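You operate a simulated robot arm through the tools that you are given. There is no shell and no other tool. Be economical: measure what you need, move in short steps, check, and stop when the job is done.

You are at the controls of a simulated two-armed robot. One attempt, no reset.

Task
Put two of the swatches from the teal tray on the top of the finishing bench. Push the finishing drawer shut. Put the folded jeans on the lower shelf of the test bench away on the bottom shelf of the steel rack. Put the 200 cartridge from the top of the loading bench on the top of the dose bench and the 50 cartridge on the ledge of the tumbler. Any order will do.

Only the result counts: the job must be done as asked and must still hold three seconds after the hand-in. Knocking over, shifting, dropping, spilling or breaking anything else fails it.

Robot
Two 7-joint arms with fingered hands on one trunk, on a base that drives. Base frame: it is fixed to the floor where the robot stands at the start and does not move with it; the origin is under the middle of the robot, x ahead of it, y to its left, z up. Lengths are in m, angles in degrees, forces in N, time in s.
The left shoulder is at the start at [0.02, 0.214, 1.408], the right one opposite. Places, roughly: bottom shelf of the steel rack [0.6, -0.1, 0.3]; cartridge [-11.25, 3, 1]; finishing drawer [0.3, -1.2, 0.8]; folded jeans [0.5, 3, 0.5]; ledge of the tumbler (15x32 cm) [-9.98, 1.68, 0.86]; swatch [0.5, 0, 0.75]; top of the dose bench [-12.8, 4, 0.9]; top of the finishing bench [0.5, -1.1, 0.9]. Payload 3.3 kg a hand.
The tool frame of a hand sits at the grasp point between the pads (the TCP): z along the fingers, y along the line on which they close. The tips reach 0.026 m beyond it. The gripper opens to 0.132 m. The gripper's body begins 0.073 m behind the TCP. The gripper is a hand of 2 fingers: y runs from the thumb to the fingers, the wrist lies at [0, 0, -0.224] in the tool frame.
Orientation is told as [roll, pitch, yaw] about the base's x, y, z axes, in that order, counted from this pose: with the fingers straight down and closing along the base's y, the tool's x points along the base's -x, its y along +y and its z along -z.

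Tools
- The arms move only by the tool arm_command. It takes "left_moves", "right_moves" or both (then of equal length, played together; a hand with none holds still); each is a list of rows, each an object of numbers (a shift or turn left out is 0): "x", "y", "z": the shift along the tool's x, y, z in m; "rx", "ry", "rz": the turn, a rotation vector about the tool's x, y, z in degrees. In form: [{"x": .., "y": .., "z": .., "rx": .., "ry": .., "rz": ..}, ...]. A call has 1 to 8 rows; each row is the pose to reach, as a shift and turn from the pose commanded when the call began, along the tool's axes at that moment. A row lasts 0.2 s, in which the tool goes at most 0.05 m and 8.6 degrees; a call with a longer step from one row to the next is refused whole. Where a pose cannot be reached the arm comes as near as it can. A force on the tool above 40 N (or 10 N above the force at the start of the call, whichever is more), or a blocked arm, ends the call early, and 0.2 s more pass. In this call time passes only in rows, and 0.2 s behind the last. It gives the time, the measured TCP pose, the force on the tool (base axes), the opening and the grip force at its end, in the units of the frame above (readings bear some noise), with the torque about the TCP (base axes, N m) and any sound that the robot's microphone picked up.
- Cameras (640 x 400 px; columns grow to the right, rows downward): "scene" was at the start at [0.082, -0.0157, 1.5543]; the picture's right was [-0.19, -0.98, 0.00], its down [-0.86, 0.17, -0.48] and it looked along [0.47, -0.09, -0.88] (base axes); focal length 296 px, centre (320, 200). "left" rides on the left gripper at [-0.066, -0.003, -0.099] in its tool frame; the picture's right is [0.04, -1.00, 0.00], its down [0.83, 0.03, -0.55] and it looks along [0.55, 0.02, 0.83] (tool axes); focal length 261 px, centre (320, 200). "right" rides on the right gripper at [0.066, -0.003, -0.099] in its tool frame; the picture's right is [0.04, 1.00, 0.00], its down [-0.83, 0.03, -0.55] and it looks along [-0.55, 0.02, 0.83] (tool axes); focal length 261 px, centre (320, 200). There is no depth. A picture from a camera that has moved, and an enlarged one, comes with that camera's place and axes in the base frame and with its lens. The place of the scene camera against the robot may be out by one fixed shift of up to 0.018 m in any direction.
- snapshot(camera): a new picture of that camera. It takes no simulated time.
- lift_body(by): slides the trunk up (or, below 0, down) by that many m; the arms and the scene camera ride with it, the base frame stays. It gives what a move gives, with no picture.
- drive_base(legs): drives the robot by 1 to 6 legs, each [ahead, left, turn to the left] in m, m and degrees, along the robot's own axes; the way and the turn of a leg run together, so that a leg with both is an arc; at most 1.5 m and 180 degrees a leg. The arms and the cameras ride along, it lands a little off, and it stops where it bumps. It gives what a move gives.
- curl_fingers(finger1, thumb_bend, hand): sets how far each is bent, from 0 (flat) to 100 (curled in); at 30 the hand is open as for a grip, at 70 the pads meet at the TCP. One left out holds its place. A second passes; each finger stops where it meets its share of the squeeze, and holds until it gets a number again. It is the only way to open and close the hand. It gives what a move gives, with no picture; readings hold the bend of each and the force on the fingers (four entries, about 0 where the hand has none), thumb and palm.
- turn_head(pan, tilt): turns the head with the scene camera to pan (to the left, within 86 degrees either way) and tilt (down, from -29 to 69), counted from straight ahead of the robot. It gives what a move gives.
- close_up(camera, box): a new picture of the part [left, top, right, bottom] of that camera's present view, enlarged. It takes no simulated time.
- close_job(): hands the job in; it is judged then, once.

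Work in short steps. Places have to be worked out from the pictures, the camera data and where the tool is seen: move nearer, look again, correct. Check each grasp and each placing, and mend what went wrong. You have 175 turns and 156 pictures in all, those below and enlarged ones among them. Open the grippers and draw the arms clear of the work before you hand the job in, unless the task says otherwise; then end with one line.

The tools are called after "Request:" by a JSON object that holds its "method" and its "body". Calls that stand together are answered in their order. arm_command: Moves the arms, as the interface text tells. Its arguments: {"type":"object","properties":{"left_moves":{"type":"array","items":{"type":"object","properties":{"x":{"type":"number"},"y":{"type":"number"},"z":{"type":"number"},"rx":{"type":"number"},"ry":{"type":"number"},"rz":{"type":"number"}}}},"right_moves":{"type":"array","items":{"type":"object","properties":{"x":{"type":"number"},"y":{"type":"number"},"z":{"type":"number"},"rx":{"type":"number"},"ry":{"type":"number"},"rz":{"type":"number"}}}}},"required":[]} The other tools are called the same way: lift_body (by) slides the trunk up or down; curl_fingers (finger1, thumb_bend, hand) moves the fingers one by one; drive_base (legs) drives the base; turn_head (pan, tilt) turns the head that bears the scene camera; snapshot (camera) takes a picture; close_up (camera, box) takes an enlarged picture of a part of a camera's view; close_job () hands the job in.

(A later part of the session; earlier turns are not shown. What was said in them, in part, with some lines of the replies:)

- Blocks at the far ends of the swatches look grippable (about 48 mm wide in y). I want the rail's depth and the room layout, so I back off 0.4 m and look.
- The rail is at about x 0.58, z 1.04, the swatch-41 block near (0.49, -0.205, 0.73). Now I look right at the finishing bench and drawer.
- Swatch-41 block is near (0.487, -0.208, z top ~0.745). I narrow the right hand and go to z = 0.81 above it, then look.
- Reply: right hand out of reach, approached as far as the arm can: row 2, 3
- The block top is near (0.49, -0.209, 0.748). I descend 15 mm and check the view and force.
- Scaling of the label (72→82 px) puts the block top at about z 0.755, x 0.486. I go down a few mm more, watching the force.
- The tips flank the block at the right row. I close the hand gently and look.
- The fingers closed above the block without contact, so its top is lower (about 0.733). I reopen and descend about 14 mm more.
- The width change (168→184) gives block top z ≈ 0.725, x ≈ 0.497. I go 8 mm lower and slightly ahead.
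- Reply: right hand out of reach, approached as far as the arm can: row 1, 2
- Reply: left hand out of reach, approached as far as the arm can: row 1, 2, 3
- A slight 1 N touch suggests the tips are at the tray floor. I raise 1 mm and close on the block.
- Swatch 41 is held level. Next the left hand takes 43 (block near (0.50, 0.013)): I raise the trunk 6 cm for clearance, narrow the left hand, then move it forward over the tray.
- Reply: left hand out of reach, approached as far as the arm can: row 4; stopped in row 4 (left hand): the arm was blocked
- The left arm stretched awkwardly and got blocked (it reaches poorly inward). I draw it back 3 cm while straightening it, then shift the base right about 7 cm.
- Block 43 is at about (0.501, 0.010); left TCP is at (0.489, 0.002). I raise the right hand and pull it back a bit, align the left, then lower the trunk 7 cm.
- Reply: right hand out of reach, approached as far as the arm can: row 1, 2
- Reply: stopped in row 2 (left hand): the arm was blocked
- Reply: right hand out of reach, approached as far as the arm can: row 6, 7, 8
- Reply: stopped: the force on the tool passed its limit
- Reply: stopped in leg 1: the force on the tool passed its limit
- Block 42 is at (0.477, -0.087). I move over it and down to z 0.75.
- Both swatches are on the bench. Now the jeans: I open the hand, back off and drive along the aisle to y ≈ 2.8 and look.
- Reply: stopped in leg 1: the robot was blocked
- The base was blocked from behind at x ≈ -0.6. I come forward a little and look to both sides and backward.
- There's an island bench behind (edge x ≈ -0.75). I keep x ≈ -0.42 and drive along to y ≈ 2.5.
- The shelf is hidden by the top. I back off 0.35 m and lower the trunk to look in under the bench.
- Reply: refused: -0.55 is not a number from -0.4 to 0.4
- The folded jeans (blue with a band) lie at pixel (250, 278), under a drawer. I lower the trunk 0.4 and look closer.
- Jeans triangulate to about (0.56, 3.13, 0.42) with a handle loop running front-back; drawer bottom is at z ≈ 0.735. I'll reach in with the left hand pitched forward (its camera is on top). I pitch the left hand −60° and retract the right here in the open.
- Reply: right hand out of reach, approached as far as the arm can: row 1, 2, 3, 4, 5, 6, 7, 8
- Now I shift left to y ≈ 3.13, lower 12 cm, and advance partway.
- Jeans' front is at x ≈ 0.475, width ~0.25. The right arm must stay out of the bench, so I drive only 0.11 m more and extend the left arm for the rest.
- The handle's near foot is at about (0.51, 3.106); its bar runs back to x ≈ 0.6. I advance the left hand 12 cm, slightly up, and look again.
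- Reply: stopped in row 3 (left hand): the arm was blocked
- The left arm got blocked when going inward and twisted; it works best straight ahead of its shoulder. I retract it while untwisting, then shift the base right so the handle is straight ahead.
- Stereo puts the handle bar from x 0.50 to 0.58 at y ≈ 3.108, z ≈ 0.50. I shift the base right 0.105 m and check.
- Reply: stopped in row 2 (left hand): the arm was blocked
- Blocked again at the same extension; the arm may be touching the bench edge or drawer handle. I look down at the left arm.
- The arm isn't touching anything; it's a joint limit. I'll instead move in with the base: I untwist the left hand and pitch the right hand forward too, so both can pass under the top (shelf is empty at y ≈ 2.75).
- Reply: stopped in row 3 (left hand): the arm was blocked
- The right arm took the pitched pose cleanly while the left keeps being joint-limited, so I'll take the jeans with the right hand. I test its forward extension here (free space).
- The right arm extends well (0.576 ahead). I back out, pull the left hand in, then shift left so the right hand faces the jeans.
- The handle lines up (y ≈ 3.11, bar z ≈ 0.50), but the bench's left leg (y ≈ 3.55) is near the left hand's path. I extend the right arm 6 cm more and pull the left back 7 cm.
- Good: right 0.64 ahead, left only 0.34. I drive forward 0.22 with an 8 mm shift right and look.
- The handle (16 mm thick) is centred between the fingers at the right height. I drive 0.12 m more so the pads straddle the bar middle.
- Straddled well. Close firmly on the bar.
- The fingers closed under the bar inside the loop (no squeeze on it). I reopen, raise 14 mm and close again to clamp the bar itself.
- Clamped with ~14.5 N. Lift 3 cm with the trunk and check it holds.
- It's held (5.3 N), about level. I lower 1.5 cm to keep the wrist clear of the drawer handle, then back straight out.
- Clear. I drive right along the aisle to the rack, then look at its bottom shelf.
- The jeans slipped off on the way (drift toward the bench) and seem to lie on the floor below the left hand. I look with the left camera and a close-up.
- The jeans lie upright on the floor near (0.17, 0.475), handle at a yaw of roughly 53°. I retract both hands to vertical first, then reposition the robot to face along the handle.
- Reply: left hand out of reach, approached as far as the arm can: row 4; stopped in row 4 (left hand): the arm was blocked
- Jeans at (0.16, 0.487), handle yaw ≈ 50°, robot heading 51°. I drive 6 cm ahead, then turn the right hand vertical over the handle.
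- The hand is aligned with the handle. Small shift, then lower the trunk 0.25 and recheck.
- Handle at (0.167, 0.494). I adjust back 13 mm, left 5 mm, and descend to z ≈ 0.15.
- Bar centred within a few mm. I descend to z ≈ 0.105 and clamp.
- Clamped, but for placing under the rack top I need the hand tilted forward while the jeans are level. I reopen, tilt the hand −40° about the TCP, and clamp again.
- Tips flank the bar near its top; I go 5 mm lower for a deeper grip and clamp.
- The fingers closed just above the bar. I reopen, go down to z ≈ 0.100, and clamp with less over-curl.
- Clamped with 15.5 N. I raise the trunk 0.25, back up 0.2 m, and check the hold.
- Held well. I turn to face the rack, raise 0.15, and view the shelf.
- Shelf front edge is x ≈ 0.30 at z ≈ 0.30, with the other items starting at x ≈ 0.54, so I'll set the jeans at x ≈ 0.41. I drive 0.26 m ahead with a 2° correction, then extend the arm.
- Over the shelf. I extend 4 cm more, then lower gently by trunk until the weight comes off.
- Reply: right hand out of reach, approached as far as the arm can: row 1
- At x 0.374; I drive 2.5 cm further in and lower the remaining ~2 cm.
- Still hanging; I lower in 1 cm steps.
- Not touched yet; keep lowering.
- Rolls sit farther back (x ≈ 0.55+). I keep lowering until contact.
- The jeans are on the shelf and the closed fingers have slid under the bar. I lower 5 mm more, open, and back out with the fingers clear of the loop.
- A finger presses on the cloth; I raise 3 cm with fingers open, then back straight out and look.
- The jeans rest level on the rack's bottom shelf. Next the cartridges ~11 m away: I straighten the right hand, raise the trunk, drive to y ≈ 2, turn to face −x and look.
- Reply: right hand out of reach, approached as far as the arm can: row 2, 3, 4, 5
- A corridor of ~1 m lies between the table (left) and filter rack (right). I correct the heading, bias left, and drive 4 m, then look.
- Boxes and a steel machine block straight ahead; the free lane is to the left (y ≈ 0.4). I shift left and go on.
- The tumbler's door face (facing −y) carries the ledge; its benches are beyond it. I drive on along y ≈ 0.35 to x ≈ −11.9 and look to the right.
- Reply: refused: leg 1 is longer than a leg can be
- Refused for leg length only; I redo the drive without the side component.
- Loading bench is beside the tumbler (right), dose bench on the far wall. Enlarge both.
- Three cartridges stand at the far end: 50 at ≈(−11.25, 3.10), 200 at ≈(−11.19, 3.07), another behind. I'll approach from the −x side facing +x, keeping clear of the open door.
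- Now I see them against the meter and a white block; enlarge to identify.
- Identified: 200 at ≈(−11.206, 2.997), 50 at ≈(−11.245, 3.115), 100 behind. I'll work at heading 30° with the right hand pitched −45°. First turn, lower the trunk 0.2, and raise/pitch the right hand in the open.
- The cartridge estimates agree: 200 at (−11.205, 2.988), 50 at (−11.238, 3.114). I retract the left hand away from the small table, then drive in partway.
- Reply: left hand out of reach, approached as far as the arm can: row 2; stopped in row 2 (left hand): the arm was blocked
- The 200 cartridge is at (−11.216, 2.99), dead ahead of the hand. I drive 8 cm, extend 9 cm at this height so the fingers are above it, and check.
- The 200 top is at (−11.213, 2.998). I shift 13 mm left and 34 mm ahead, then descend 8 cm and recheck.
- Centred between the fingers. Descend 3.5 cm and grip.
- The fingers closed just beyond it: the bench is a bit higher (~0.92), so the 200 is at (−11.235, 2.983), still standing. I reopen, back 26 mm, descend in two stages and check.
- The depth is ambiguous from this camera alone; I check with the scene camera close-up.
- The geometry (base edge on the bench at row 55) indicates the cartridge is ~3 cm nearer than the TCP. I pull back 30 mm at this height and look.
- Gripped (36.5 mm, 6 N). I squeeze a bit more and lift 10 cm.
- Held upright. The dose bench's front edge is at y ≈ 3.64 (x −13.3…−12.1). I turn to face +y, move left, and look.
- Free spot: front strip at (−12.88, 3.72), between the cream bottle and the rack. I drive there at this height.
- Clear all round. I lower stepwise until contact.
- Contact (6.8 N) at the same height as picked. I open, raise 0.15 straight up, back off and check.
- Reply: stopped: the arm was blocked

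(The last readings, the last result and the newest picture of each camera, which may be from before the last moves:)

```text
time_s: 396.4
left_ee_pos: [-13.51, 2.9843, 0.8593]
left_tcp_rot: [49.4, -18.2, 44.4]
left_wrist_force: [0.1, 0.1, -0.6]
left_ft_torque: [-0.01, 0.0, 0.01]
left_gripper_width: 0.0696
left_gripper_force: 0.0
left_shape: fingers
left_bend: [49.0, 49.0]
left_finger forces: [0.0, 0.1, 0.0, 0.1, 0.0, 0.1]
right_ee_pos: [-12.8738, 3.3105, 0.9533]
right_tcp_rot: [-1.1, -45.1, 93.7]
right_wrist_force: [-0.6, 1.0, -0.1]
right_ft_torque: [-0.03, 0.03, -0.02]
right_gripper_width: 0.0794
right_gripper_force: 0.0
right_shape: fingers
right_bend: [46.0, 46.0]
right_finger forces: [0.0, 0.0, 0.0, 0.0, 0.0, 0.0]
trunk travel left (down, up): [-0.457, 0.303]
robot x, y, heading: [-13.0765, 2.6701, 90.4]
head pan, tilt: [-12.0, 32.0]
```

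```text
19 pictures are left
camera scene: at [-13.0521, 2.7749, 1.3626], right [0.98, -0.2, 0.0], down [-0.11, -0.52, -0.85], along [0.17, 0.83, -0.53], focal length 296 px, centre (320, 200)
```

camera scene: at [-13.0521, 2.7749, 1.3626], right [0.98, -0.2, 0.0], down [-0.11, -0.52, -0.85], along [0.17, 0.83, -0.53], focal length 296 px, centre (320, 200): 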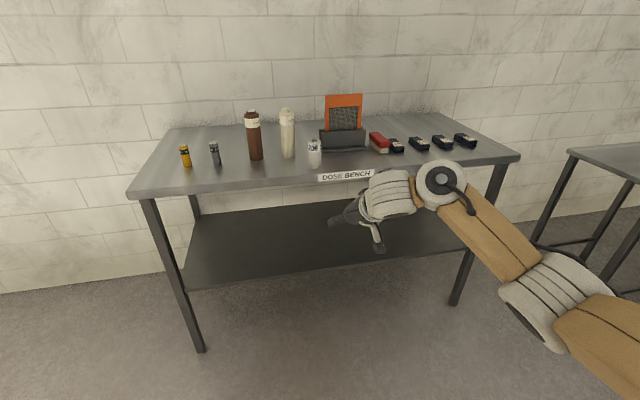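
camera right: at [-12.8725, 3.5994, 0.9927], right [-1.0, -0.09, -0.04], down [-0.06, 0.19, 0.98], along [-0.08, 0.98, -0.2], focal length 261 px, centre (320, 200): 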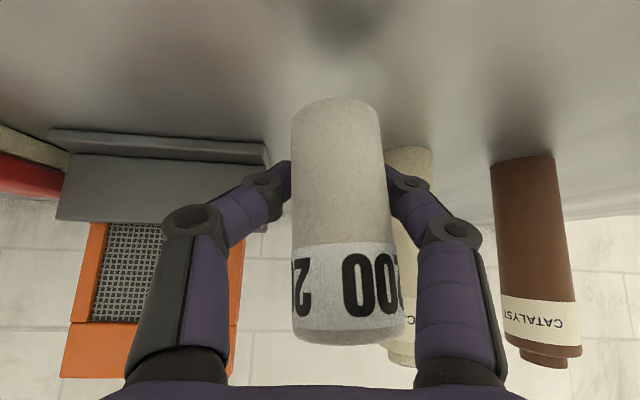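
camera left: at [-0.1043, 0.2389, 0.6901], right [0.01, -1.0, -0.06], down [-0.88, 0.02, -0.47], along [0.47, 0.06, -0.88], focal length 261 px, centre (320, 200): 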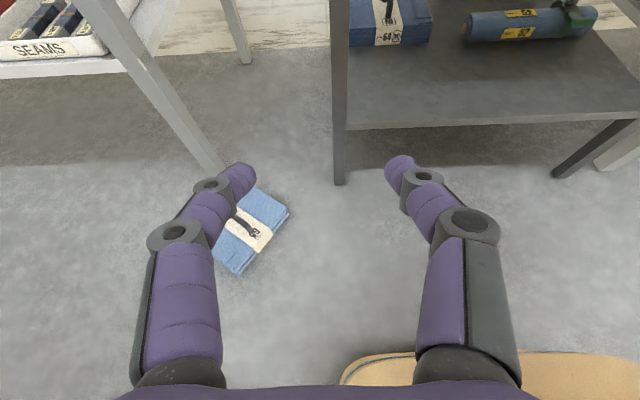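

The 200 stands on the dose bench. For the 50, the meter beside it demands approaching with a larger hand yaw, so I rotate the right hand +30° about vertical and raise it, in the open.

Request:
{"method": "arm_command", "body": {"right_moves": [{"rx": -5.3, "rz": -5.3, "x": -0.02, "z": -0.02}, {"rx": -10.6, "rz": -10.6, "x": -0.04, "z": -0.04}, {"rx": -15.9, "rz": -15.9, "x": -0.06, "z": -0.06}, {"rx": -21.2, "rz": -21.2, "x": -0.08, "z": -0.08}]}}

Request:
{"method": "curl_fingers", "body": {"hand": "right", "finger1": 51, "thumb_bend": 51}}

```text
time_s: 397.4
left_ee_pos: [-13.5096, 2.9853, 0.8607]
left_tcp_rot: [49.3, -18.0, 44.5]
left_wrist_force: [-0.8, -0.3, 0.3]
left_ft_torque: [0.01, 0.02, -0.02]
left_gripper_width: 0.0696
left_gripper_force: 0.1
left_shape: fingers
left_bend: [49.0, 49.0]
left_finger forces: [0.0, 0.0, 0.1, 0.0, 0.1, 0.0]
right_ee_pos: [-12.8752, 3.3085, 1.0672]
right_tcp_rot: [-0.9, -44.6, 123.8]
right_wrist_force: [0.3, 0.1, -0.5]
right_ft_torque: [-0.02, 0.0, -0.01]
right_gripper_width: 0.0796
right_gripper_force: 0.1
right_shape: fingers
right_bend: [46.0, 46.0]
right_finger forces: [0.0, 0.0, 0.0, 0.1, 0.1, 0.1]
trunk travel left (down, up): [-0.457, 0.303]
robot x, y, heading: [-13.0767, 2.6696, 90.6]
head pan, tilt: [-12.0, 32.0]
```

```text
time_s: 398.4
left_ee_pos: [-13.5097, 2.9842, 0.8595]
left_tcp_rot: [49.3, -18.1, 44.5]
left_wrist_force: [1.0, -0.1, 0.1]
left_ft_torque: [0.01, 0.02, -0.01]
left_gripper_width: 0.0697
left_gripper_force: 0.0
left_shape: fingers
left_bend: [49.0, 49.0]
left_finger forces: [0.0, 0.0, 0.1, 0.1, 0.0, 0.1]
right_ee_pos: [-12.8731, 3.3096, 1.0672]
right_tcp_rot: [-0.8, -44.7, 123.7]
right_wrist_force: [0.8, -0.4, 0.2]
right_ft_torque: [0.04, 0.01, 0.02]
right_gripper_width: 0.0634
right_gripper_force: 0.1
right_shape: fingers
right_bend: [51.0, 51.0]
right_finger forces: [0.1, 0.0, 0.0, 0.1, 0.1, 0.0]
trunk travel left (down, up): [-0.457, 0.303]
robot x, y, heading: [-13.0757, 2.6716, 90.4]
head pan, tilt: [-12.0, 32.0]
```

The hand now has 33° extra yaw. I turn to heading 35° and drive to a standoff short of the 50 cartridge, then look.

Request:
{"method": "drive_base", "body": {"legs": [[0, 0, -55.4], [0.99, -0.544, 0]]}}

Request:
{"method": "snapshot", "body": {"camera": "right"}}

Request:
{"method": "snapshot", "body": {"camera": "scene"}}

```text
time_s: 406.7
left_ee_pos: [-11.919, 3.325, 0.8599]
left_tcp_rot: [49.3, -18.1, -11.0]
left_wrist_force: [0.5, 1.0, 0.2]
left_ft_torque: [-0.01, 0.04, -0.02]
left_gripper_width: 0.0697
left_gripper_force: 0.0
left_shape: fingers
left_bend: [49.0, 49.0]
left_finger forces: [0.0, 0.0, 0.0, 0.1, 0.0, 0.0]
right_ee_pos: [-11.2928, 2.9862, 1.0678]
right_tcp_rot: [-0.9, -44.6, 68.3]
right_wrist_force: [-0.3, 0.0, 0.7]
right_ft_torque: [0.01, -0.03, 0.04]
right_gripper_width: 0.0633
right_gripper_force: 0.2
right_shape: fingers
right_bend: [51.0, 51.0]
right_finger forces: [0.1, 0.0, 0.0, 0.1, 0.0, 0.0]
trunk travel left (down, up): [-0.457, 0.303]
robot x, y, heading: [-11.9361, 2.7931, 35.1]
head pan, tilt: [-12.0, 32.0]
```

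```text
18 pictures are left
camera right: at [-11.3351, 2.8785, 1.0904], right [-0.93, 0.35, -0.04], down [0.04, 0.21, 0.98], along [0.35, 0.91, -0.2], focal length 261 px, centre (320, 200)
```

right: 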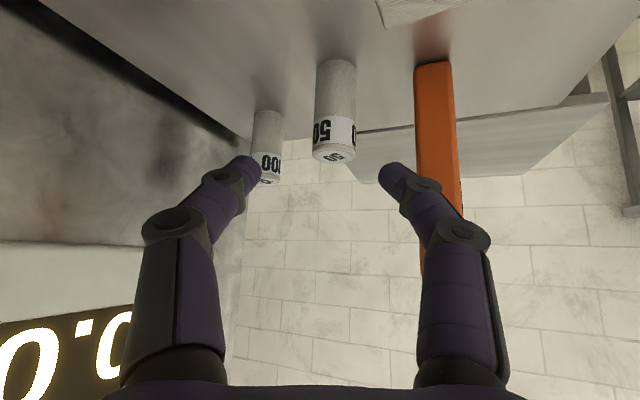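

```text
17 pictures are left
camera scene: at [-11.8263, 2.8352, 1.3625], right [0.39, -0.92, 0.0], down [-0.49, -0.21, -0.85], along [0.78, 0.33, -0.53], focal length 296 px, centre (320, 200)
```

scene: 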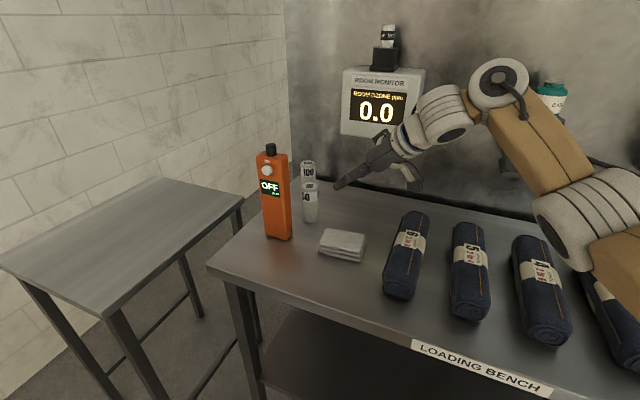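

The 50 is at (−11.262, 3.098); the meter's edge is ~79 mm to its left. I narrow the hand slightly, move in at height, and check lateral alignment before descending.

Request:
{"method": "curl_fingers", "body": {"hand": "right", "finger1": 53, "thumb_bend": 53}}

Request:
{"method": "drive_base", "body": {"legs": [[0.05, 0.033, 0]]}}

Request:
{"method": "arm_command", "body": {"right_moves": [{"x": -0.018, "y": 0.004, "z": 0.018}, {"x": -0.03, "y": 0.006, "z": 0.03}]}}

Request:
{"method": "snapshot", "body": {"camera": "right"}}

```text
time_s: 407.7
left_ee_pos: [-11.9204, 3.3256, 0.8609]
left_tcp_rot: [49.4, -18.2, -10.9]
left_wrist_force: [0.7, 0.2, 0.2]
left_ft_torque: [-0.02, -0.02, -0.01]
left_gripper_width: 0.0696
left_gripper_force: 0.0
left_shape: fingers
left_bend: [49.0, 49.0]
left_finger forces: [0.1, 0.1, 0.0, 0.0, 0.0, 0.1]
right_ee_pos: [-11.2923, 2.9862, 1.0667]
right_tcp_rot: [-0.9, -44.7, 68.3]
right_wrist_force: [-0.6, -0.5, 0.3]
right_ft_torque: [0.0, 0.01, -0.04]
right_gripper_width: 0.0569
right_gripper_force: 0.0
right_shape: fingers
right_bend: [53.0, 53.0]
right_finger forces: [0.0, 0.0, 0.0, 0.1, 0.0, 0.0]
trunk travel left (down, up): [-0.457, 0.303]
robot x, y, heading: [-11.9343, 2.7946, 35.1]
head pan, tilt: [-12.0, 32.0]
```

```text
time_s: 408.7
left_ee_pos: [-11.897, 3.3828, 0.8597]
left_tcp_rot: [49.1, -18.1, -10.8]
left_wrist_force: [0.9, 0.2, 0.6]
left_ft_torque: [0.01, 0.0, 0.0]
left_gripper_width: 0.0697
left_gripper_force: 0.0
left_shape: fingers
left_bend: [49.0, 49.0]
left_finger forces: [0.0, 0.0, 0.0, 0.1, 0.0, 0.0]
right_ee_pos: [-11.269, 3.0442, 1.0661]
right_tcp_rot: [-0.9, -44.6, 68.3]
right_wrist_force: [-0.5, 1.6, 0.0]
right_ft_torque: [-0.07, 0.01, -0.05]
right_gripper_width: 0.0569
right_gripper_force: 0.0
right_shape: fingers
right_bend: [53.0, 53.0]
right_finger forces: [0.0, 0.0, 0.0, 0.0, 0.0, 0.1]
trunk travel left (down, up): [-0.457, 0.303]
robot x, y, heading: [-11.9098, 2.8453, 35.1]
head pan, tilt: [-12.0, 32.0]
```

```text
time_s: 409.3
left_ee_pos: [-11.8972, 3.3819, 0.8604]
left_tcp_rot: [49.4, -18.1, -11.0]
left_wrist_force: [0.8, -0.3, 0.0]
left_ft_torque: [0.02, 0.0, 0.01]
left_gripper_width: 0.0699
left_gripper_force: 0.0
left_shape: fingers
left_bend: [49.0, 49.0]
left_finger forces: [0.0, 0.0, 0.1, 0.0, 0.0, 0.1]
right_ee_pos: [-11.2603, 3.0822, 1.0662]
right_tcp_rot: [-1.0, -44.7, 68.4]
right_wrist_force: [0.2, 0.0, -0.9]
right_ft_torque: [-0.02, 0.03, 0.0]
right_gripper_width: 0.0566
right_gripper_force: 0.1
right_shape: fingers
right_bend: [53.0, 53.0]
right_finger forces: [0.0, 0.0, 0.1, 0.0, 0.0, 0.0]
trunk travel left (down, up): [-0.457, 0.303]
robot x, y, heading: [-11.9123, 2.8481, 35.2]
head pan, tilt: [-12.0, 32.0]
```

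```text
16 pictures are left
camera right: at [-11.3023, 2.976, 1.0909], right [-0.93, 0.35, -0.04], down [0.04, 0.21, 0.98], along [0.35, 0.91, -0.2], focal length 261 px, centre (320, 200)
```

right: 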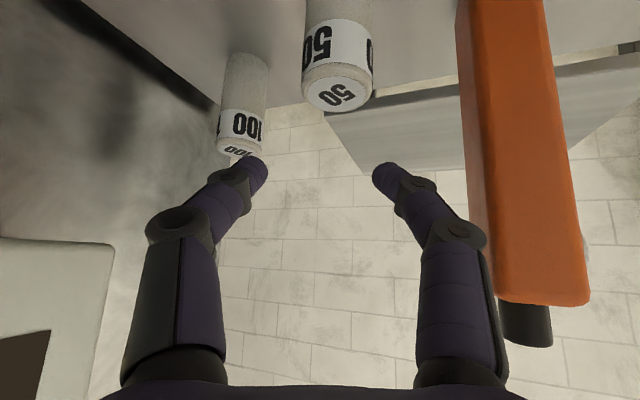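

The left knuckle would pass within ~1 cm of the meter at this yaw. I rotate the hand another 20° about vertical so the meter is ahead-left, beside the slim finger part.

Request:
{"method": "arm_command", "body": {"right_moves": [{"rx": -4.9, "rz": -4.9}, {"rx": -9.8, "rz": -9.8}, {"rx": -14.8, "rz": -14.8}]}}

Request:
{"method": "snapshot", "body": {"camera": "right"}}

```text
time_s: 410.1
left_ee_pos: [-11.8977, 3.3819, 0.8595]
left_tcp_rot: [49.3, -18.0, -10.9]
left_wrist_force: [0.2, 1.2, 0.9]
left_ft_torque: [-0.03, 0.0, -0.04]
left_gripper_width: 0.0697
left_gripper_force: 0.1
left_shape: fingers
left_bend: [49.0, 49.0]
left_finger forces: [0.0, 0.0, 0.1, 0.0, 0.1, 0.1]
right_ee_pos: [-11.2426, 3.0875, 1.0763]
right_tcp_rot: [-6.0, -45.2, 85.5]
right_wrist_force: [-0.5, -0.2, -0.4]
right_ft_torque: [0.01, 0.01, 0.0]
right_gripper_width: 0.0566
right_gripper_force: 0.0
right_shape: fingers
right_bend: [53.0, 53.0]
right_finger forces: [0.0, 0.0, 0.0, 0.0, 0.1, 0.0]
right hand out of reach, approached as far as the arm can: row 2, 3
trunk travel left (down, up): [-0.457, 0.303]
robot x, y, heading: [-11.9073, 2.8486, 35.1]
head pan, tilt: [-12.0, 32.0]
```

```text
15 pictures are left
camera right: at [-11.2603, 2.9728, 1.0989], right [-0.99, 0.12, -0.1], down [-0.08, 0.21, 0.98], along [0.14, 0.97, -0.19], focal length 261 px, centre (320, 200)
```

right: 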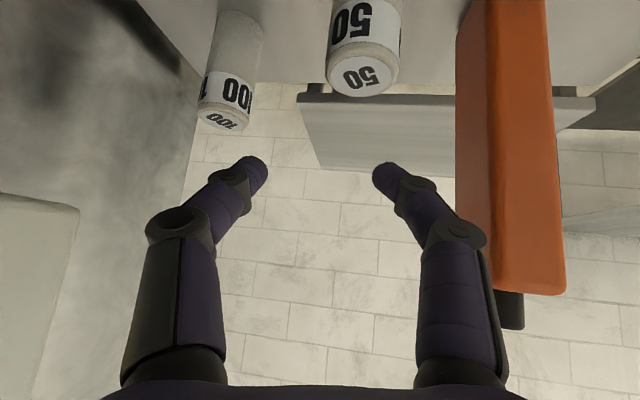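

I'll use the hand asymmetrically: left finger open wide, thumb nearly closed, with the cartridge ~2 cm left of the axis (as now), which keeps the knuckle clear of the meter. Set fingers and descend 8 cm, then look.

Request:
{"method": "curl_fingers", "body": {"hand": "right", "finger1": 45, "thumb_bend": 60}}

Request:
{"method": "arm_command", "body": {"right_moves": [{"x": 0.0284, "y": 0.004, "z": 0.028}, {"x": 0.0567, "y": 0.008, "z": 0.0557}]}}

Request:
{"method": "snapshot", "body": {"camera": "right"}}

```text
time_s: 411.1
left_ee_pos: [-11.8989, 3.382, 0.8605]
left_tcp_rot: [49.2, -18.2, -11.0]
left_wrist_force: [-0.7, 0.1, -0.5]
left_ft_torque: [-0.01, -0.03, -0.03]
left_gripper_width: 0.0701
left_gripper_force: 0.2
left_shape: fingers
left_bend: [49.0, 49.0]
left_finger forces: [0.0, 0.0, 0.0, 0.0, 0.1, 0.0]
right_ee_pos: [-11.2424, 3.0867, 1.077]
right_tcp_rot: [-6.1, -45.3, 85.7]
right_wrist_force: [0.1, 0.4, -0.3]
right_ft_torque: [0.03, -0.01, -0.01]
right_gripper_width: 0.0579
right_gripper_force: 0.0
right_shape: fingers
right_bend: [45.0, 60.0]
right_finger forces: [0.0, 0.1, 0.0, 0.0, 0.0, 0.1]
trunk travel left (down, up): [-0.457, 0.303]
robot x, y, heading: [-11.9098, 2.8497, 35.1]
head pan, tilt: [-12.0, 32.0]
```

```text
time_s: 411.7
left_ee_pos: [-11.8968, 3.382, 0.8603]
left_tcp_rot: [49.3, -18.1, -11.0]
left_wrist_force: [-0.1, -0.4, -0.1]
left_ft_torque: [0.02, 0.01, 0.01]
left_gripper_width: 0.0696
left_gripper_force: 0.1
left_shape: fingers
left_bend: [49.0, 49.0]
left_finger forces: [0.0, 0.0, 0.0, 0.1, 0.1, 0.1]
right_ee_pos: [-11.2465, 3.0875, 0.9977]
right_tcp_rot: [-6.1, -45.4, 85.7]
right_wrist_force: [-0.6, -0.2, 0.0]
right_ft_torque: [0.0, -0.01, 0.0]
right_gripper_width: 0.0581
right_gripper_force: 0.0
right_shape: fingers
right_bend: [45.0, 60.0]
right_finger forces: [0.0, 0.0, 0.0, 0.0, 0.0, 0.1]
trunk travel left (down, up): [-0.457, 0.303]
robot x, y, heading: [-11.9097, 2.8523, 35.1]
head pan, tilt: [-12.0, 32.0]
```

```text
14 pictures are left
camera right: at [-11.2634, 2.9722, 1.0193], right [-0.99, 0.12, -0.1], down [-0.08, 0.2, 0.98], along [0.14, 0.97, -0.19], focal length 261 px, centre (320, 200)
```

right: 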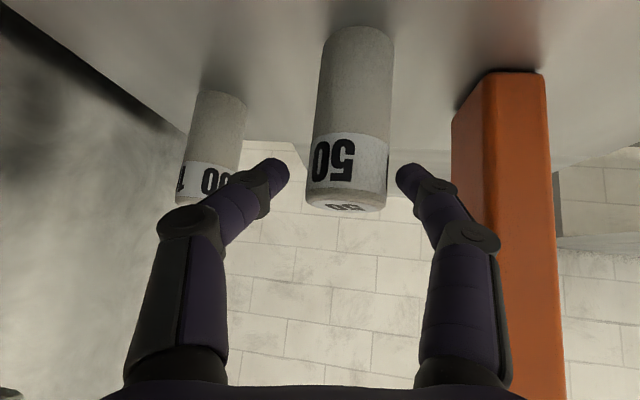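

The cartridge sits between thumb and finger, and the meter's near edge is clear ahead-left. I descend the last 5.5 cm and close.

Request:
{"method": "arm_command", "body": {"right_moves": [{"x": 0.0185, "y": 0.003, "z": 0.021}, {"x": 0.035, "y": 0.0055, "z": 0.0425}]}}

Request:
{"method": "curl_fingers", "body": {"hand": "right", "finger1": 72, "thumb_bend": 72}}

Request:
{"method": "snapshot", "body": {"camera": "right"}}

```text
time_s: 412.3
left_ee_pos: [-11.8985, 3.3817, 0.8603]
left_tcp_rot: [49.3, -18.1, -11.0]
left_wrist_force: [-0.8, 0.8, -0.7]
left_ft_torque: [0.01, -0.01, -0.01]
left_gripper_width: 0.0694
left_gripper_force: 0.1
left_shape: fingers
left_bend: [49.0, 49.0]
left_finger forces: [0.1, 0.1, 0.0, 0.0, 0.0, 0.0]
right_ee_pos: [-11.2463, 3.0956, 0.9431]
right_tcp_rot: [-6.2, -45.3, 85.8]
right_wrist_force: [-0.4, -0.3, -0.7]
right_ft_torque: [-0.03, 0.0, 0.02]
right_gripper_width: 0.0581
right_gripper_force: 0.1
right_shape: fingers
right_bend: [45.0, 60.0]
right_finger forces: [0.0, 0.1, 0.1, 0.0, 0.0, 0.1]
trunk travel left (down, up): [-0.457, 0.303]
robot x, y, heading: [-11.9112, 2.8457, 35.1]
head pan, tilt: [-12.0, 32.0]
```

```text
time_s: 413.3
left_ee_pos: [-11.8973, 3.382, 0.8599]
left_tcp_rot: [49.2, -18.1, -11.1]
left_wrist_force: [-0.6, 0.0, -0.1]
left_ft_torque: [0.0, 0.01, 0.01]
left_gripper_width: 0.0694
left_gripper_force: 0.1
left_shape: fingers
left_bend: [49.0, 49.0]
left_finger forces: [0.0, 0.0, 0.1, 0.0, 0.0, 0.1]
right_ee_pos: [-11.2472, 3.0949, 0.9431]
right_tcp_rot: [-6.1, -45.3, 85.7]
right_wrist_force: [-0.8, -0.2, -0.1]
right_ft_torque: [-0.03, 0.01, -0.03]
right_gripper_width: 0.039
right_gripper_force: 13.2
right_shape: fingers
right_bend: [57.0, 66.0]
right_finger forces: [13.5, 0.0, 0.0, 0.0, 13.5, 0.0]
trunk travel left (down, up): [-0.457, 0.303]
robot x, y, heading: [-11.9094, 2.8459, 35.1]
head pan, tilt: [-12.0, 32.0]
```

```text
13 pictures are left
camera right: at [-11.2638, 2.981, 0.9655], right [-0.99, 0.12, -0.1], down [-0.08, 0.2, 0.98], along [0.14, 0.97, -0.19], focal length 261 px, centre (320, 200)
```

right: 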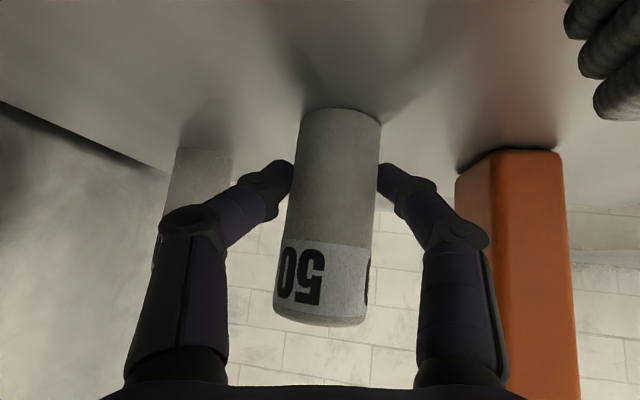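

Gripped at 13 N. Lift 12 cm straight, then move toward −y first (away from the meter) and back off.

Request:
{"method": "arm_command", "body": {"right_moves": [{"x": -0.0284, "y": -0.004, "z": -0.028}, {"x": -0.0567, "y": -0.008, "z": -0.0557}, {"x": -0.085, "y": -0.012, "z": -0.0837}]}}

Request:
{"method": "drive_base", "body": {"legs": [[-0.1, -0.14, 0], [-0.5, 0, 0]]}}

Request:
{"method": "snapshot", "body": {"camera": "scene"}}

```text
time_s: 414.1
left_ee_pos: [-11.8986, 3.3821, 0.8597]
left_tcp_rot: [49.2, -18.1, -11.0]
left_wrist_force: [0.3, 0.6, -0.9]
left_ft_torque: [0.02, 0.02, -0.02]
left_gripper_width: 0.0698
left_gripper_force: 0.0
left_shape: fingers
left_bend: [49.0, 49.0]
left_finger forces: [0.1, 0.1, 0.0, 0.0, 0.1, 0.0]
right_ee_pos: [-11.2443, 3.0949, 1.0627]
right_tcp_rot: [-5.9, -45.3, 85.6]
right_wrist_force: [0.0, 0.8, -1.5]
right_ft_torque: [-0.04, -0.02, -0.01]
right_gripper_width: 0.0392
right_gripper_force: 13.4
right_shape: fingers
right_bend: [58.0, 66.0]
right_finger forces: [13.5, 0.1, 0.0, 0.0, 13.4, 0.0]
trunk travel left (down, up): [-0.457, 0.303]
robot x, y, heading: [-11.9107, 2.8477, 35.1]
head pan, tilt: [-12.0, 32.0]
```

```text
time_s: 418.1
left_ee_pos: [-12.2985, 2.9273, 0.8597]
left_tcp_rot: [49.3, -18.1, -10.9]
left_wrist_force: [-0.1, 0.3, 0.6]
left_ft_torque: [-0.02, -0.02, 0.0]
left_gripper_width: 0.0697
left_gripper_force: 0.2
left_shape: fingers
left_bend: [49.0, 49.0]
left_finger forces: [0.0, 0.1, 0.0, 0.0, 0.0, 0.1]
right_ee_pos: [-11.6464, 2.6402, 1.0629]
right_tcp_rot: [-6.1, -45.3, 85.7]
right_wrist_force: [0.2, -0.3, -0.7]
right_ft_torque: [-0.03, -0.02, 0.02]
right_gripper_width: 0.039
right_gripper_force: 14.2
right_shape: fingers
right_bend: [58.0, 66.0]
right_finger forces: [13.4, 0.0, 0.0, 0.0, 13.4, 0.0]
trunk travel left (down, up): [-0.457, 0.303]
robot x, y, heading: [-12.3127, 2.3966, 34.9]
head pan, tilt: [-12.0, 32.0]
```

```text
12 pictures are left
camera scene: at [-12.2063, 2.4369, 1.3626], right [0.39, -0.92, 0.0], down [-0.49, -0.21, -0.85], along [0.78, 0.33, -0.53], focal length 296 px, centre (320, 200)
```

scene: 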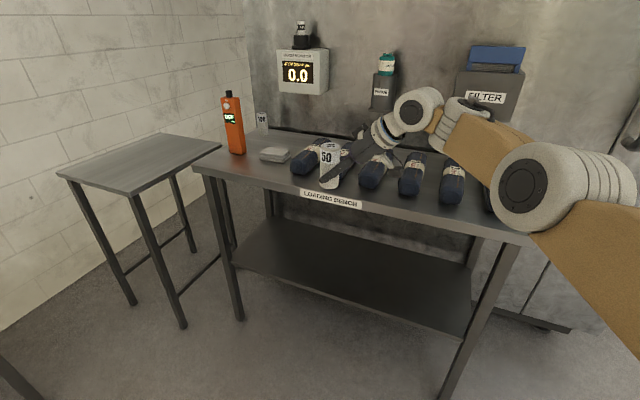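

All intact, 50 in hand. I rotate the hand's yaw back toward forward, then drive to the tumbler's front via the outer lane (clear of the open door).

Request:
{"method": "arm_command", "body": {"right_moves": [{"rx": 5.1, "ry": 0.7, "rz": 5}, {"rx": 10.2, "ry": 1.4, "rz": 10}, {"rx": 15.3, "ry": 2.1, "rz": 15}, {"rx": 20.4, "ry": 2.8, "rz": 20}, {"rx": 25.5, "ry": 3.5, "rz": 25}, {"rx": 30.4, "ry": 4.3, "rz": 30}, {"rx": 35.4, "ry": 5, "rz": 34.9}]}}

Request:
{"method": "drive_base", "body": {"legs": [[0, 0, -35], [-0.4, 0, 0], [0, -1.2, 0], [0, -1.1, 0]]}}

```text
time_s: 419.7
left_ee_pos: [-12.2997, 2.9283, 0.8593]
left_tcp_rot: [49.2, -18.2, -11.0]
left_wrist_force: [0.1, 0.4, 0.0]
left_ft_torque: [0.0, -0.01, 0.0]
left_gripper_width: 0.0701
left_gripper_force: 0.1
left_shape: fingers
left_bend: [49.0, 49.0]
left_finger forces: [0.0, 0.0, 0.0, 0.0, 0.0, 0.1]
right_ee_pos: [-11.6468, 2.6398, 1.0634]
right_tcp_rot: [-6.7, -44.1, 36.0]
right_wrist_force: [0.1, -0.3, -1.5]
right_ft_torque: [-0.01, 0.01, -0.03]
right_gripper_width: 0.0387
right_gripper_force: 13.3
right_shape: fingers
right_bend: [58.0, 66.0]
right_finger forces: [13.2, 0.1, 0.0, 0.0, 13.2, 0.1]
trunk travel left (down, up): [-0.457, 0.303]
robot x, y, heading: [-12.3096, 2.3932, 35.1]
head pan, tilt: [-12.0, 32.0]
```

```text
time_s: 434.7
left_ee_pos: [-12.4626, 0.5303, 0.8594]
left_tcp_rot: [49.3, -17.9, -50.1]
left_wrist_force: [0.9, 0.4, 0.6]
left_ft_torque: [0.02, 0.02, 0.01]
left_gripper_width: 0.0694
left_gripper_force: 0.1
left_shape: fingers
left_bend: [49.0, 49.0]
left_finger forces: [0.0, 0.0, 0.1, 0.0, 0.0, 0.1]
right_ee_pos: [-12.1365, -0.1057, 1.0618]
right_tcp_rot: [-6.6, -44.2, -3.0]
right_wrist_force: [0.0, -0.2, -0.8]
right_ft_torque: [-0.01, 0.0, -0.02]
right_gripper_width: 0.0387
right_gripper_force: 13.1
right_shape: fingers
right_bend: [58.0, 66.0]
right_finger forces: [13.2, 0.0, 0.1, 0.0, 13.2, 0.0]
trunk travel left (down, up): [-0.457, 0.303]
robot x, y, heading: [-12.8073, 0.1262, -3.9]
head pan, tilt: [-12.0, 32.0]
```

On track. I correct heading, drive 2.6 m along, and turn to face the tumbler.

Request:
{"method": "drive_base", "body": {"legs": [[0, 0, 3.9], [1.3, 0, 0], [1.33, 0, 0], [0, 0, 90]]}}

Request:
{"method": "turn_head", "body": {"pan": -8, "tilt": 25}}

Request:
{"method": "snapshot", "body": {"camera": "scene"}}

```text
time_s: 451.7
left_ee_pos: [-10.594, 0.4051, 0.86]
left_tcp_rot: [49.3, -18.1, 40.8]
left_wrist_force: [0.3, 1.3, 0.0]
left_ft_torque: [0.02, -0.02, 0.02]
left_gripper_width: 0.0699
left_gripper_force: 0.0
left_shape: fingers
left_bend: [49.0, 49.0]
left_finger forces: [0.0, 0.0, 0.0, 0.0, 0.1, 0.2]
right_ee_pos: [-9.9637, 0.74, 1.0635]
right_tcp_rot: [-6.5, -44.1, 87.8]
right_wrist_force: [-0.2, -0.1, -1.6]
right_ft_torque: [-0.03, 0.02, 0.02]
right_gripper_width: 0.0386
right_gripper_force: 13.0
right_shape: fingers
right_bend: [58.0, 66.0]
right_finger forces: [13.0, 0.1, 0.0, 0.0, 13.2, 0.0]
trunk travel left (down, up): [-0.457, 0.303]
robot x, y, heading: [-10.1791, 0.0651, 86.8]
head pan, tilt: [-12.0, 32.0]
```

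```text
time_s: 452.4
left_ee_pos: [-10.5922, 0.4057, 0.8598]
left_tcp_rot: [49.3, -18.0, 40.8]
left_wrist_force: [-0.4, 0.0, -0.9]
left_ft_torque: [0.04, 0.01, -0.03]
left_gripper_width: 0.0697
left_gripper_force: 0.0
left_shape: fingers
left_bend: [49.0, 49.0]
left_finger forces: [0.0, 0.0, 0.0, 0.0, 0.1, 0.0]
right_ee_pos: [-9.9632, 0.74, 1.0618]
right_tcp_rot: [-6.6, -44.1, 87.9]
right_wrist_force: [-0.2, -0.9, -1.8]
right_ft_torque: [-0.03, -0.04, -0.02]
right_gripper_width: 0.0386
right_gripper_force: 12.7
right_shape: fingers
right_bend: [58.0, 66.0]
right_finger forces: [13.1, 0.0, 0.1, 0.0, 13.0, 0.0]
trunk travel left (down, up): [-0.457, 0.303]
robot x, y, heading: [-10.1807, 0.0626, 86.9]
head pan, tilt: [-8.0, 25.0]
```

```text
11 pictures are left
camera scene: at [-10.1551, 0.1717, 1.3736], right [0.98, -0.19, 0.0], down [-0.08, -0.42, -0.91], along [0.18, 0.89, -0.42], focal length 296 px, centre (320, 200)
```

scene: 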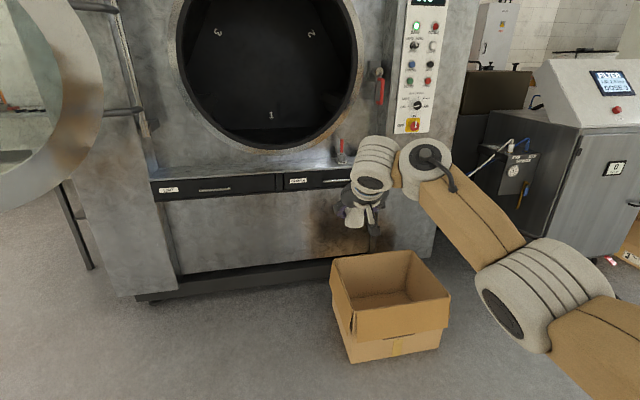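

I enlarge the ledge area below the drum opening.

Request:
{"method": "close_up", "body": {"camera": "scene", "box": [140, 120, 400, 240]}}

```text
2.46 times, centred on (270, 180) of scene
camera zoom: at [-10.1551, 0.1717, 1.3736], right [0.98, -0.19, 0.0], down [-0.08, -0.42, -0.91], along [0.18, 0.89, -0.42], focal length 730 px, centre (443, 249)
```

zoom: 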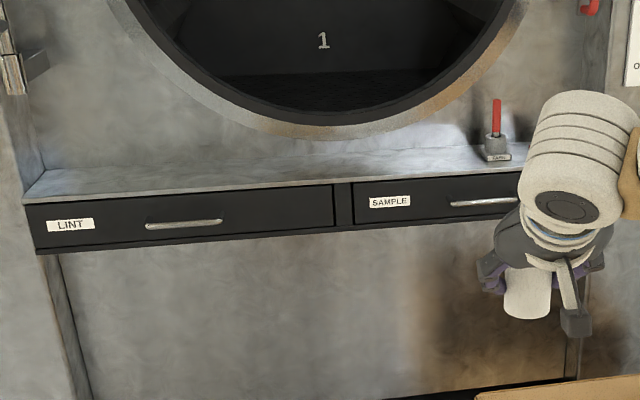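

The ledge strip above the "SAMPLE" drawer is free; I'll set the cartridge at about (−10.02, 1.655), left of the carton and the red tool. Drive in two legs.

Request:
{"method": "drive_base", "body": {"legs": [[0.4, 0.02, 3.1], [0.4, 0, 0]]}}

Request:
{"method": "snapshot", "body": {"camera": "scene"}}

```text
time_s: 457.0
left_ee_pos: [-10.6149, 1.1856, 0.8604]
left_tcp_rot: [49.3, -17.9, 43.5]
left_wrist_force: [0.0, 0.5, 0.4]
left_ft_torque: [0.0, 0.0, 0.01]
left_gripper_width: 0.0695
left_gripper_force: 0.0
left_shape: fingers
left_bend: [49.0, 49.0]
left_finger forces: [0.1, 0.0, 0.1, 0.1, 0.0, 0.0]
right_ee_pos: [-10.0014, 1.55, 1.0624]
right_tcp_rot: [-6.6, -44.1, 90.6]
right_wrist_force: [0.3, -0.4, -0.8]
right_ft_torque: [-0.03, 0.0, -0.03]
right_gripper_width: 0.0383
right_gripper_force: 13.2
right_shape: fingers
right_bend: [58.0, 66.0]
right_finger forces: [13.1, 0.0, 0.0, 0.0, 13.0, 0.0]
trunk travel left (down, up): [-0.457, 0.303]
robot x, y, heading: [-10.1887, 0.8656, 89.7]
head pan, tilt: [-8.0, 25.0]
```

```text
9 pictures are left
camera scene: at [-10.1663, 0.9733, 1.3735], right [0.99, -0.15, 0.0], down [-0.06, -0.42, -0.91], along [0.13, 0.9, -0.42], focal length 296 px, centre (320, 200)
```

scene: 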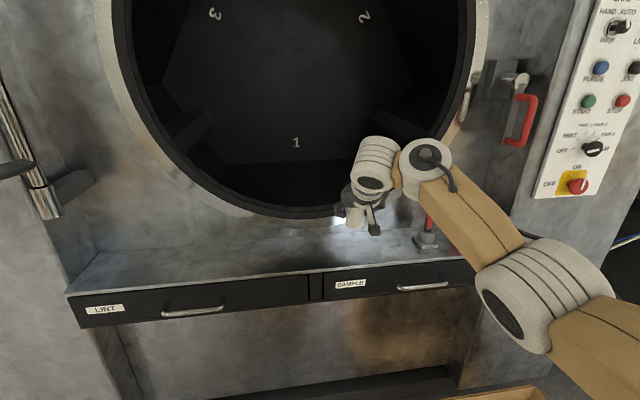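

Ledge: front edge y ≈ 1.61, clear between. I move 12 cm ahead and lower toward the ledge.

Request:
{"method": "drive_base", "body": {"legs": [[0.115, 0, 0]]}}

Request:
{"method": "lift_body", "body": {"by": -0.135}}

Request:
{"method": "snapshot", "body": {"camera": "right"}}

```text
time_s: 458.2
left_ee_pos: [-10.6142, 1.2997, 0.8592]
left_tcp_rot: [49.3, -18.1, 43.5]
left_wrist_force: [0.0, 0.8, -0.5]
left_ft_torque: [-0.02, -0.03, 0.02]
left_gripper_width: 0.0696
left_gripper_force: 0.1
left_shape: fingers
left_bend: [49.0, 49.0]
left_finger forces: [0.0, 0.1, 0.0, 0.1, 0.0, 0.0]
right_ee_pos: [-9.9985, 1.6638, 1.0612]
right_tcp_rot: [-6.6, -43.9, 90.5]
right_wrist_force: [-0.4, 0.5, -1.0]
right_ft_torque: [-0.06, -0.01, 0.0]
right_gripper_width: 0.0384
right_gripper_force: 12.9
right_shape: fingers
right_bend: [58.0, 66.0]
right_finger forces: [13.1, 0.0, 0.1, 0.0, 13.2, 0.0]
trunk travel left (down, up): [-0.457, 0.303]
robot x, y, heading: [-10.1869, 0.9796, 89.5]
head pan, tilt: [-8.0, 25.0]
```

```text
time_s: 459.8
left_ee_pos: [-10.6301, 1.3014, 0.7292]
left_tcp_rot: [51.6, -13.1, 40.7]
left_wrist_force: [-0.4, -0.2, 0.8]
left_ft_torque: [0.0, -0.03, -0.03]
left_gripper_width: 0.0693
left_gripper_force: 0.0
left_shape: fingers
left_bend: [49.0, 49.0]
left_finger forces: [0.0, 0.1, 0.0, 0.0, 0.1, 0.0]
right_ee_pos: [-9.9981, 1.6619, 0.9277]
right_tcp_rot: [-6.7, -44.2, 90.4]
right_wrist_force: [-0.9, -0.3, -1.8]
right_ft_torque: [0.0, 0.01, -0.02]
right_gripper_width: 0.0388
right_gripper_force: 12.7
right_shape: fingers
right_bend: [58.0, 66.0]
right_finger forces: [13.2, 0.1, 0.0, 0.0, 13.2, 0.0]
trunk travel left (down, up): [-0.322, 0.438]
robot x, y, heading: [-10.1892, 0.9774, 89.6]
head pan, tilt: [-8.0, 25.0]
```

```text
8 pictures are left
camera right: at [-10.0076, 1.5475, 0.9526], right [-0.99, 0.04, -0.11], down [-0.1, 0.22, 0.97], along [0.07, 0.98, -0.21], focal length 261 px, centre (320, 200)
```

right: 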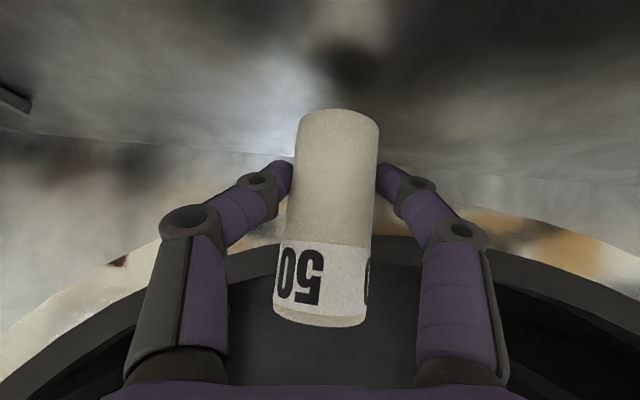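

Good. Lower in small steps until contact.

Request:
{"method": "lift_body", "body": {"by": -0.018}}

Request:
{"method": "lift_body", "body": {"by": -0.007}}

Request:
{"method": "lift_body", "body": {"by": -0.005}}

```text
time_s: 460.5
left_ee_pos: [-10.6276, 1.3027, 0.7102]
left_tcp_rot: [51.5, -14.5, 41.2]
left_wrist_force: [-0.5, 0.1, -0.3]
left_ft_torque: [0.0, -0.02, -0.01]
left_gripper_width: 0.0696
left_gripper_force: 0.0
left_shape: fingers
left_bend: [49.0, 49.0]
left_finger forces: [0.0, 0.1, 0.0, 0.0, 0.0, 0.0]
right_ee_pos: [-9.9995, 1.6634, 0.911]
right_tcp_rot: [-6.6, -44.1, 90.4]
right_wrist_force: [-0.2, 0.1, -1.1]
right_ft_torque: [-0.03, 0.03, 0.0]
right_gripper_width: 0.0384
right_gripper_force: 13.2
right_shape: fingers
right_bend: [58.0, 66.0]
right_finger forces: [13.4, 0.0, 0.0, 0.0, 13.4, 0.1]
trunk travel left (down, up): [-0.304, 0.456]
robot x, y, heading: [-10.1837, 0.9776, 89.5]
head pan, tilt: [-8.0, 25.0]
```

```text
time_s: 461.0
left_ee_pos: [-10.6265, 1.3034, 0.7024]
left_tcp_rot: [51.2, -14.9, 41.5]
left_wrist_force: [0.4, -0.7, 0.9]
left_ft_torque: [0.05, -0.01, -0.01]
left_gripper_width: 0.0696
left_gripper_force: 0.1
left_shape: fingers
left_bend: [49.0, 49.0]
left_finger forces: [0.0, 0.1, 0.0, 0.0, 0.0, 0.0]
right_ee_pos: [-10.0, 1.661, 0.9056]
right_tcp_rot: [-6.4, -44.6, 90.4]
right_wrist_force: [-0.1, 2.0, 15.5]
right_ft_torque: [0.25, 0.05, 0.0]
right_gripper_width: 0.0384
right_gripper_force: 14.3
right_shape: fingers
right_bend: [60.0, 66.0]
right_finger forces: [14.6, 0.0, 0.0, 0.0, 14.3, 0.0]
trunk travel left (down, up): [-0.297, 0.463]
robot x, y, heading: [-10.1842, 0.977, 89.5]
head pan, tilt: [-8.0, 25.0]
```

```text
time_s: 461.6
left_ee_pos: [-10.6232, 1.3037, 0.6972]
left_tcp_rot: [50.9, -15.7, 41.8]
left_wrist_force: [0.7, -0.3, -0.2]
left_ft_torque: [0.01, -0.01, -0.01]
left_gripper_width: 0.0698
left_gripper_force: 0.0
left_shape: fingers
left_bend: [49.0, 49.0]
left_finger forces: [0.1, 0.1, 0.1, 0.1, 0.0, 0.1]
right_ee_pos: [-9.9994, 1.66, 0.9005]
right_tcp_rot: [-6.6, -44.3, 90.5]
right_wrist_force: [-1.4, 1.4, 22.4]
right_ft_torque: [0.41, 0.24, 0.0]
right_gripper_width: 0.0385
right_gripper_force: 16.5
right_shape: fingers
right_bend: [61.0, 66.0]
right_finger forces: [16.8, 0.0, 0.1, 0.0, 15.3, 0.1]
trunk travel left (down, up): [-0.292, 0.468]
robot x, y, heading: [-10.1879, 0.9789, 89.4]
head pan, tilt: [-8.0, 25.0]
```

On the ledge (22 N). I relieve ~5 mm, check upright, then release.

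Request:
{"method": "arm_command", "body": {"right_moves": [{"x": -0.0045, "z": -0.0045}]}}

Request:
{"method": "snapshot", "body": {"camera": "right"}}

```text
time_s: 462.0
left_ee_pos: [-10.6246, 1.3032, 0.6953]
left_tcp_rot: [50.8, -15.5, 41.9]
left_wrist_force: [-0.7, 0.6, 1.0]
left_ft_torque: [0.0, -0.04, 0.0]
left_gripper_width: 0.0699
left_gripper_force: 0.2
left_shape: fingers
left_bend: [49.0, 49.0]
left_finger forces: [0.1, 0.1, 0.0, 0.1, 0.0, 0.1]
right_ee_pos: [-9.9987, 1.6619, 0.9023]
right_tcp_rot: [-6.8, -43.9, 90.6]
right_wrist_force: [-1.9, -1.1, 5.6]
right_ft_torque: [0.09, 0.18, 0.0]
right_gripper_width: 0.0386
right_gripper_force: 14.9
right_shape: fingers
right_bend: [61.0, 66.0]
right_finger forces: [15.5, 0.0, 0.1, 0.0, 14.2, 0.0]
trunk travel left (down, up): [-0.292, 0.468]
robot x, y, heading: [-10.1903, 0.9791, 89.6]
head pan, tilt: [-8.0, 25.0]
```

```text
7 pictures are left
camera right: at [-10.0076, 1.5472, 0.9268], right [-0.99, 0.04, -0.11], down [-0.1, 0.22, 0.97], along [0.07, 0.97, -0.22], focal length 261 px, centre (320, 200)
```

right: 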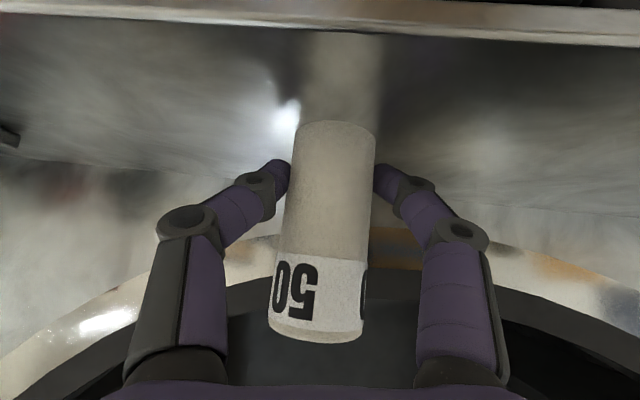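

It stands fully on the ledge. Release and rise straight with the arm.

Request:
{"method": "curl_fingers", "body": {"hand": "right", "finger1": 46, "thumb_bend": 50}}

Request:
{"method": "arm_command", "body": {"right_moves": [{"x": -0.028, "y": -0.004, "z": -0.028}, {"x": -0.056, "y": -0.008, "z": -0.056}, {"x": -0.085, "y": -0.013, "z": -0.085}]}}

Request:
{"method": "snapshot", "body": {"camera": "right"}}

```text
time_s: 463.0
left_ee_pos: [-10.6232, 1.3033, 0.6944]
left_tcp_rot: [50.6, -15.5, 41.8]
left_wrist_force: [0.0, -0.5, -0.2]
left_ft_torque: [-0.01, -0.05, 0.0]
left_gripper_width: 0.0697
left_gripper_force: 0.0
left_shape: fingers
left_bend: [49.0, 49.0]
left_finger forces: [0.0, 0.0, 0.0, 0.0, 0.0, 0.0]
right_ee_pos: [-9.999, 1.6623, 0.9038]
right_tcp_rot: [-6.6, -44.1, 90.5]
right_wrist_force: [-0.3, 0.2, -0.5]
right_ft_torque: [0.0, 0.01, 0.01]
right_gripper_width: 0.0725
right_gripper_force: 0.1
right_shape: fingers
right_bend: [46.0, 50.0]
right_finger forces: [0.1, 0.0, 0.0, 0.0, 0.0, 0.0]
trunk travel left (down, up): [-0.292, 0.468]
robot x, y, heading: [-10.1878, 0.9796, 89.5]
head pan, tilt: [-8.0, 25.0]
```

```text
time_s: 463.8
left_ee_pos: [-10.6243, 1.3021, 0.6934]
left_tcp_rot: [50.5, -15.2, 41.9]
left_wrist_force: [0.2, -0.8, -0.1]
left_ft_torque: [0.01, 0.02, 0.02]
left_gripper_width: 0.0695
left_gripper_force: 0.1
left_shape: fingers
left_bend: [49.0, 49.0]
left_finger forces: [0.0, 0.0, 0.1, 0.1, 0.0, 0.0]
right_ee_pos: [-9.9957, 1.6642, 1.0273]
right_tcp_rot: [-6.7, -44.1, 90.5]
right_wrist_force: [0.3, -1.4, -0.1]
right_ft_torque: [-0.02, -0.01, 0.02]
right_gripper_width: 0.0728
right_gripper_force: 0.1
right_shape: fingers
right_bend: [46.0, 50.0]
right_finger forces: [0.0, 0.0, 0.1, 0.0, 0.0, 0.0]
trunk travel left (down, up): [-0.292, 0.468]
robot x, y, heading: [-10.1837, 0.9791, 89.5]
head pan, tilt: [-8.0, 25.0]
```

```text
6 pictures are left
camera right: at [-10.0046, 1.5488, 1.0514], right [-0.99, 0.04, -0.11], down [-0.1, 0.22, 0.97], along [0.07, 0.98, -0.21], focal length 261 px, centre (320, 200)
```

right: 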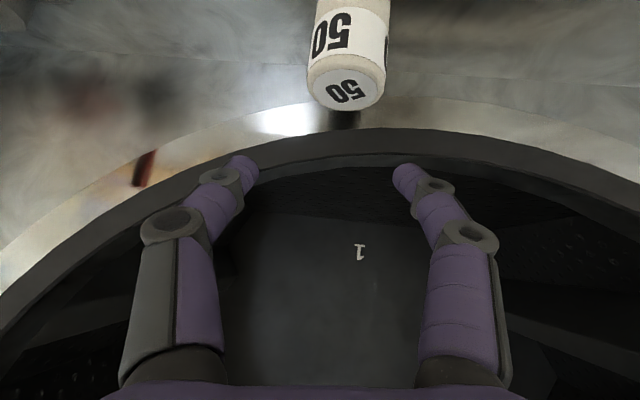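

The 50 stands upright on the ledge, hand above it. I back away and take a last look.

Request:
{"method": "drive_base", "body": {"legs": [[-0.6, 0, 0]]}}

Request:
{"method": "snapshot", "body": {"camera": "scene"}}

```text
time_s: 467.2
left_ee_pos: [-10.6296, 0.6956, 0.6934]
left_tcp_rot: [50.6, -15.2, 42.5]
left_wrist_force: [0.2, -0.2, -0.5]
left_ft_torque: [0.03, 0.01, 0.03]
left_gripper_width: 0.0694
left_gripper_force: 0.1
left_shape: fingers
left_bend: [49.0, 49.0]
left_finger forces: [0.1, 0.1, 0.1, 0.0, 0.0, 0.0]
right_ee_pos: [-10.0056, 1.0642, 1.0274]
right_tcp_rot: [-6.6, -44.1, 91.2]
right_wrist_force: [0.3, 0.3, -0.1]
right_ft_torque: [0.02, -0.04, 0.0]
right_gripper_width: 0.0729
right_gripper_force: 0.0
right_shape: fingers
right_bend: [46.0, 50.0]
right_finger forces: [0.1, 0.0, 0.0, 0.0, 0.1, 0.0]
trunk travel left (down, up): [-0.292, 0.468]
robot x, y, heading: [-10.1874, 0.3739, 90.3]
head pan, tilt: [-8.0, 25.0]
```

```text
5 pictures are left
camera scene: at [-10.1684, 0.5097, 1.2072], right [0.99, -0.14, 0.0], down [-0.06, -0.42, -0.91], along [0.12, 0.9, -0.42], focal length 296 px, centre (320, 200)
```

scene: 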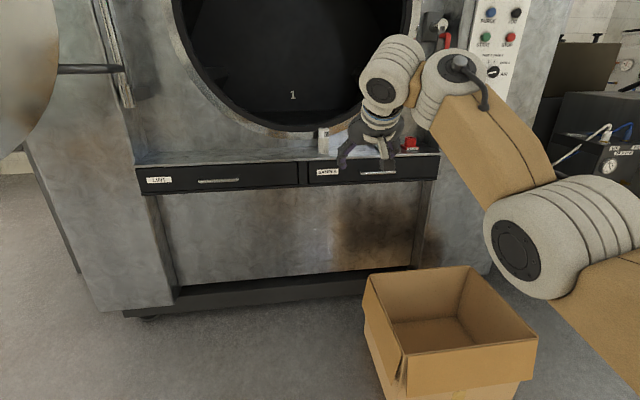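

The 50 is on the ledge. I open both grippers fully and hand in.

Request:
{"method": "curl_fingers", "body": {"hand": "right", "finger1": 30, "thumb_bend": 30}}

Request:
{"method": "curl_fingers", "body": {"hand": "left", "finger1": 30, "thumb_bend": 30}}

Request:
{"method": "close_job", "body": {}}

```text
time_s: 468.2
left_ee_pos: [-10.6302, 0.6959, 0.6932]
left_tcp_rot: [50.6, -15.0, 42.4]
left_wrist_force: [0.4, -0.7, -0.6]
left_ft_torque: [-0.04, 0.02, -0.01]
left_gripper_width: 0.0695
left_gripper_force: 0.0
left_shape: fingers
left_bend: [49.0, 49.0]
left_finger forces: [0.1, 0.0, 0.0, 0.1, 0.0, 0.0]
right_ee_pos: [-10.0055, 1.0641, 1.0259]
right_tcp_rot: [-6.6, -44.1, 91.1]
right_wrist_force: [0.0, 0.3, -0.4]
right_ft_torque: [-0.02, -0.03, 0.02]
right_gripper_width: 0.1331
right_gripper_force: 0.1
right_shape: fingers
right_bend: [30.0, 30.0]
right_finger forces: [0.0, 0.0, 0.0, 0.0, 0.1, 0.0]
trunk travel left (down, up): [-0.292, 0.468]
robot x, y, heading: [-10.188, 0.3777, 90.3]
head pan, tilt: [-8.0, 25.0]
```

```text
time_s: 469.2
left_ee_pos: [-10.63, 0.6958, 0.6929]
left_tcp_rot: [50.5, -15.1, 42.5]
left_wrist_force: [0.3, 0.3, -0.3]
left_ft_torque: [0.0, -0.02, 0.04]
left_gripper_width: 0.1327
left_gripper_force: 0.1
left_shape: fingers
left_bend: [30.0, 30.0]
left_finger forces: [0.0, 0.1, 0.0, 0.1, 0.1, 0.0]
right_ee_pos: [-10.0042, 1.0655, 1.028]
right_tcp_rot: [-6.6, -44.0, 91.3]
right_wrist_force: [0.1, 0.8, 0.6]
right_ft_torque: [0.0, -0.01, 0.02]
right_gripper_width: 0.1331
right_gripper_force: 0.1
right_shape: fingers
right_bend: [30.0, 30.0]
right_finger forces: [0.0, 0.1, 0.0, 0.1, 0.1, 0.1]
trunk travel left (down, up): [-0.292, 0.468]
robot x, y, heading: [-10.1921, 0.3779, 90.1]
head pan, tilt: [-8.0, 25.0]
```

```text
The job is handed in.
```

I handed the job in with swatches 41 and 42 on the finishing bench, the drawer shut, the jeans on the rack's bottom shelf, the 200 cartridge on the dose bench and the 50 on the tumbler ledge; on the way I dropped the jeans once (I picked them up again), bumped the island bench once with the base, and lightly touched the teal tray with the left hand.
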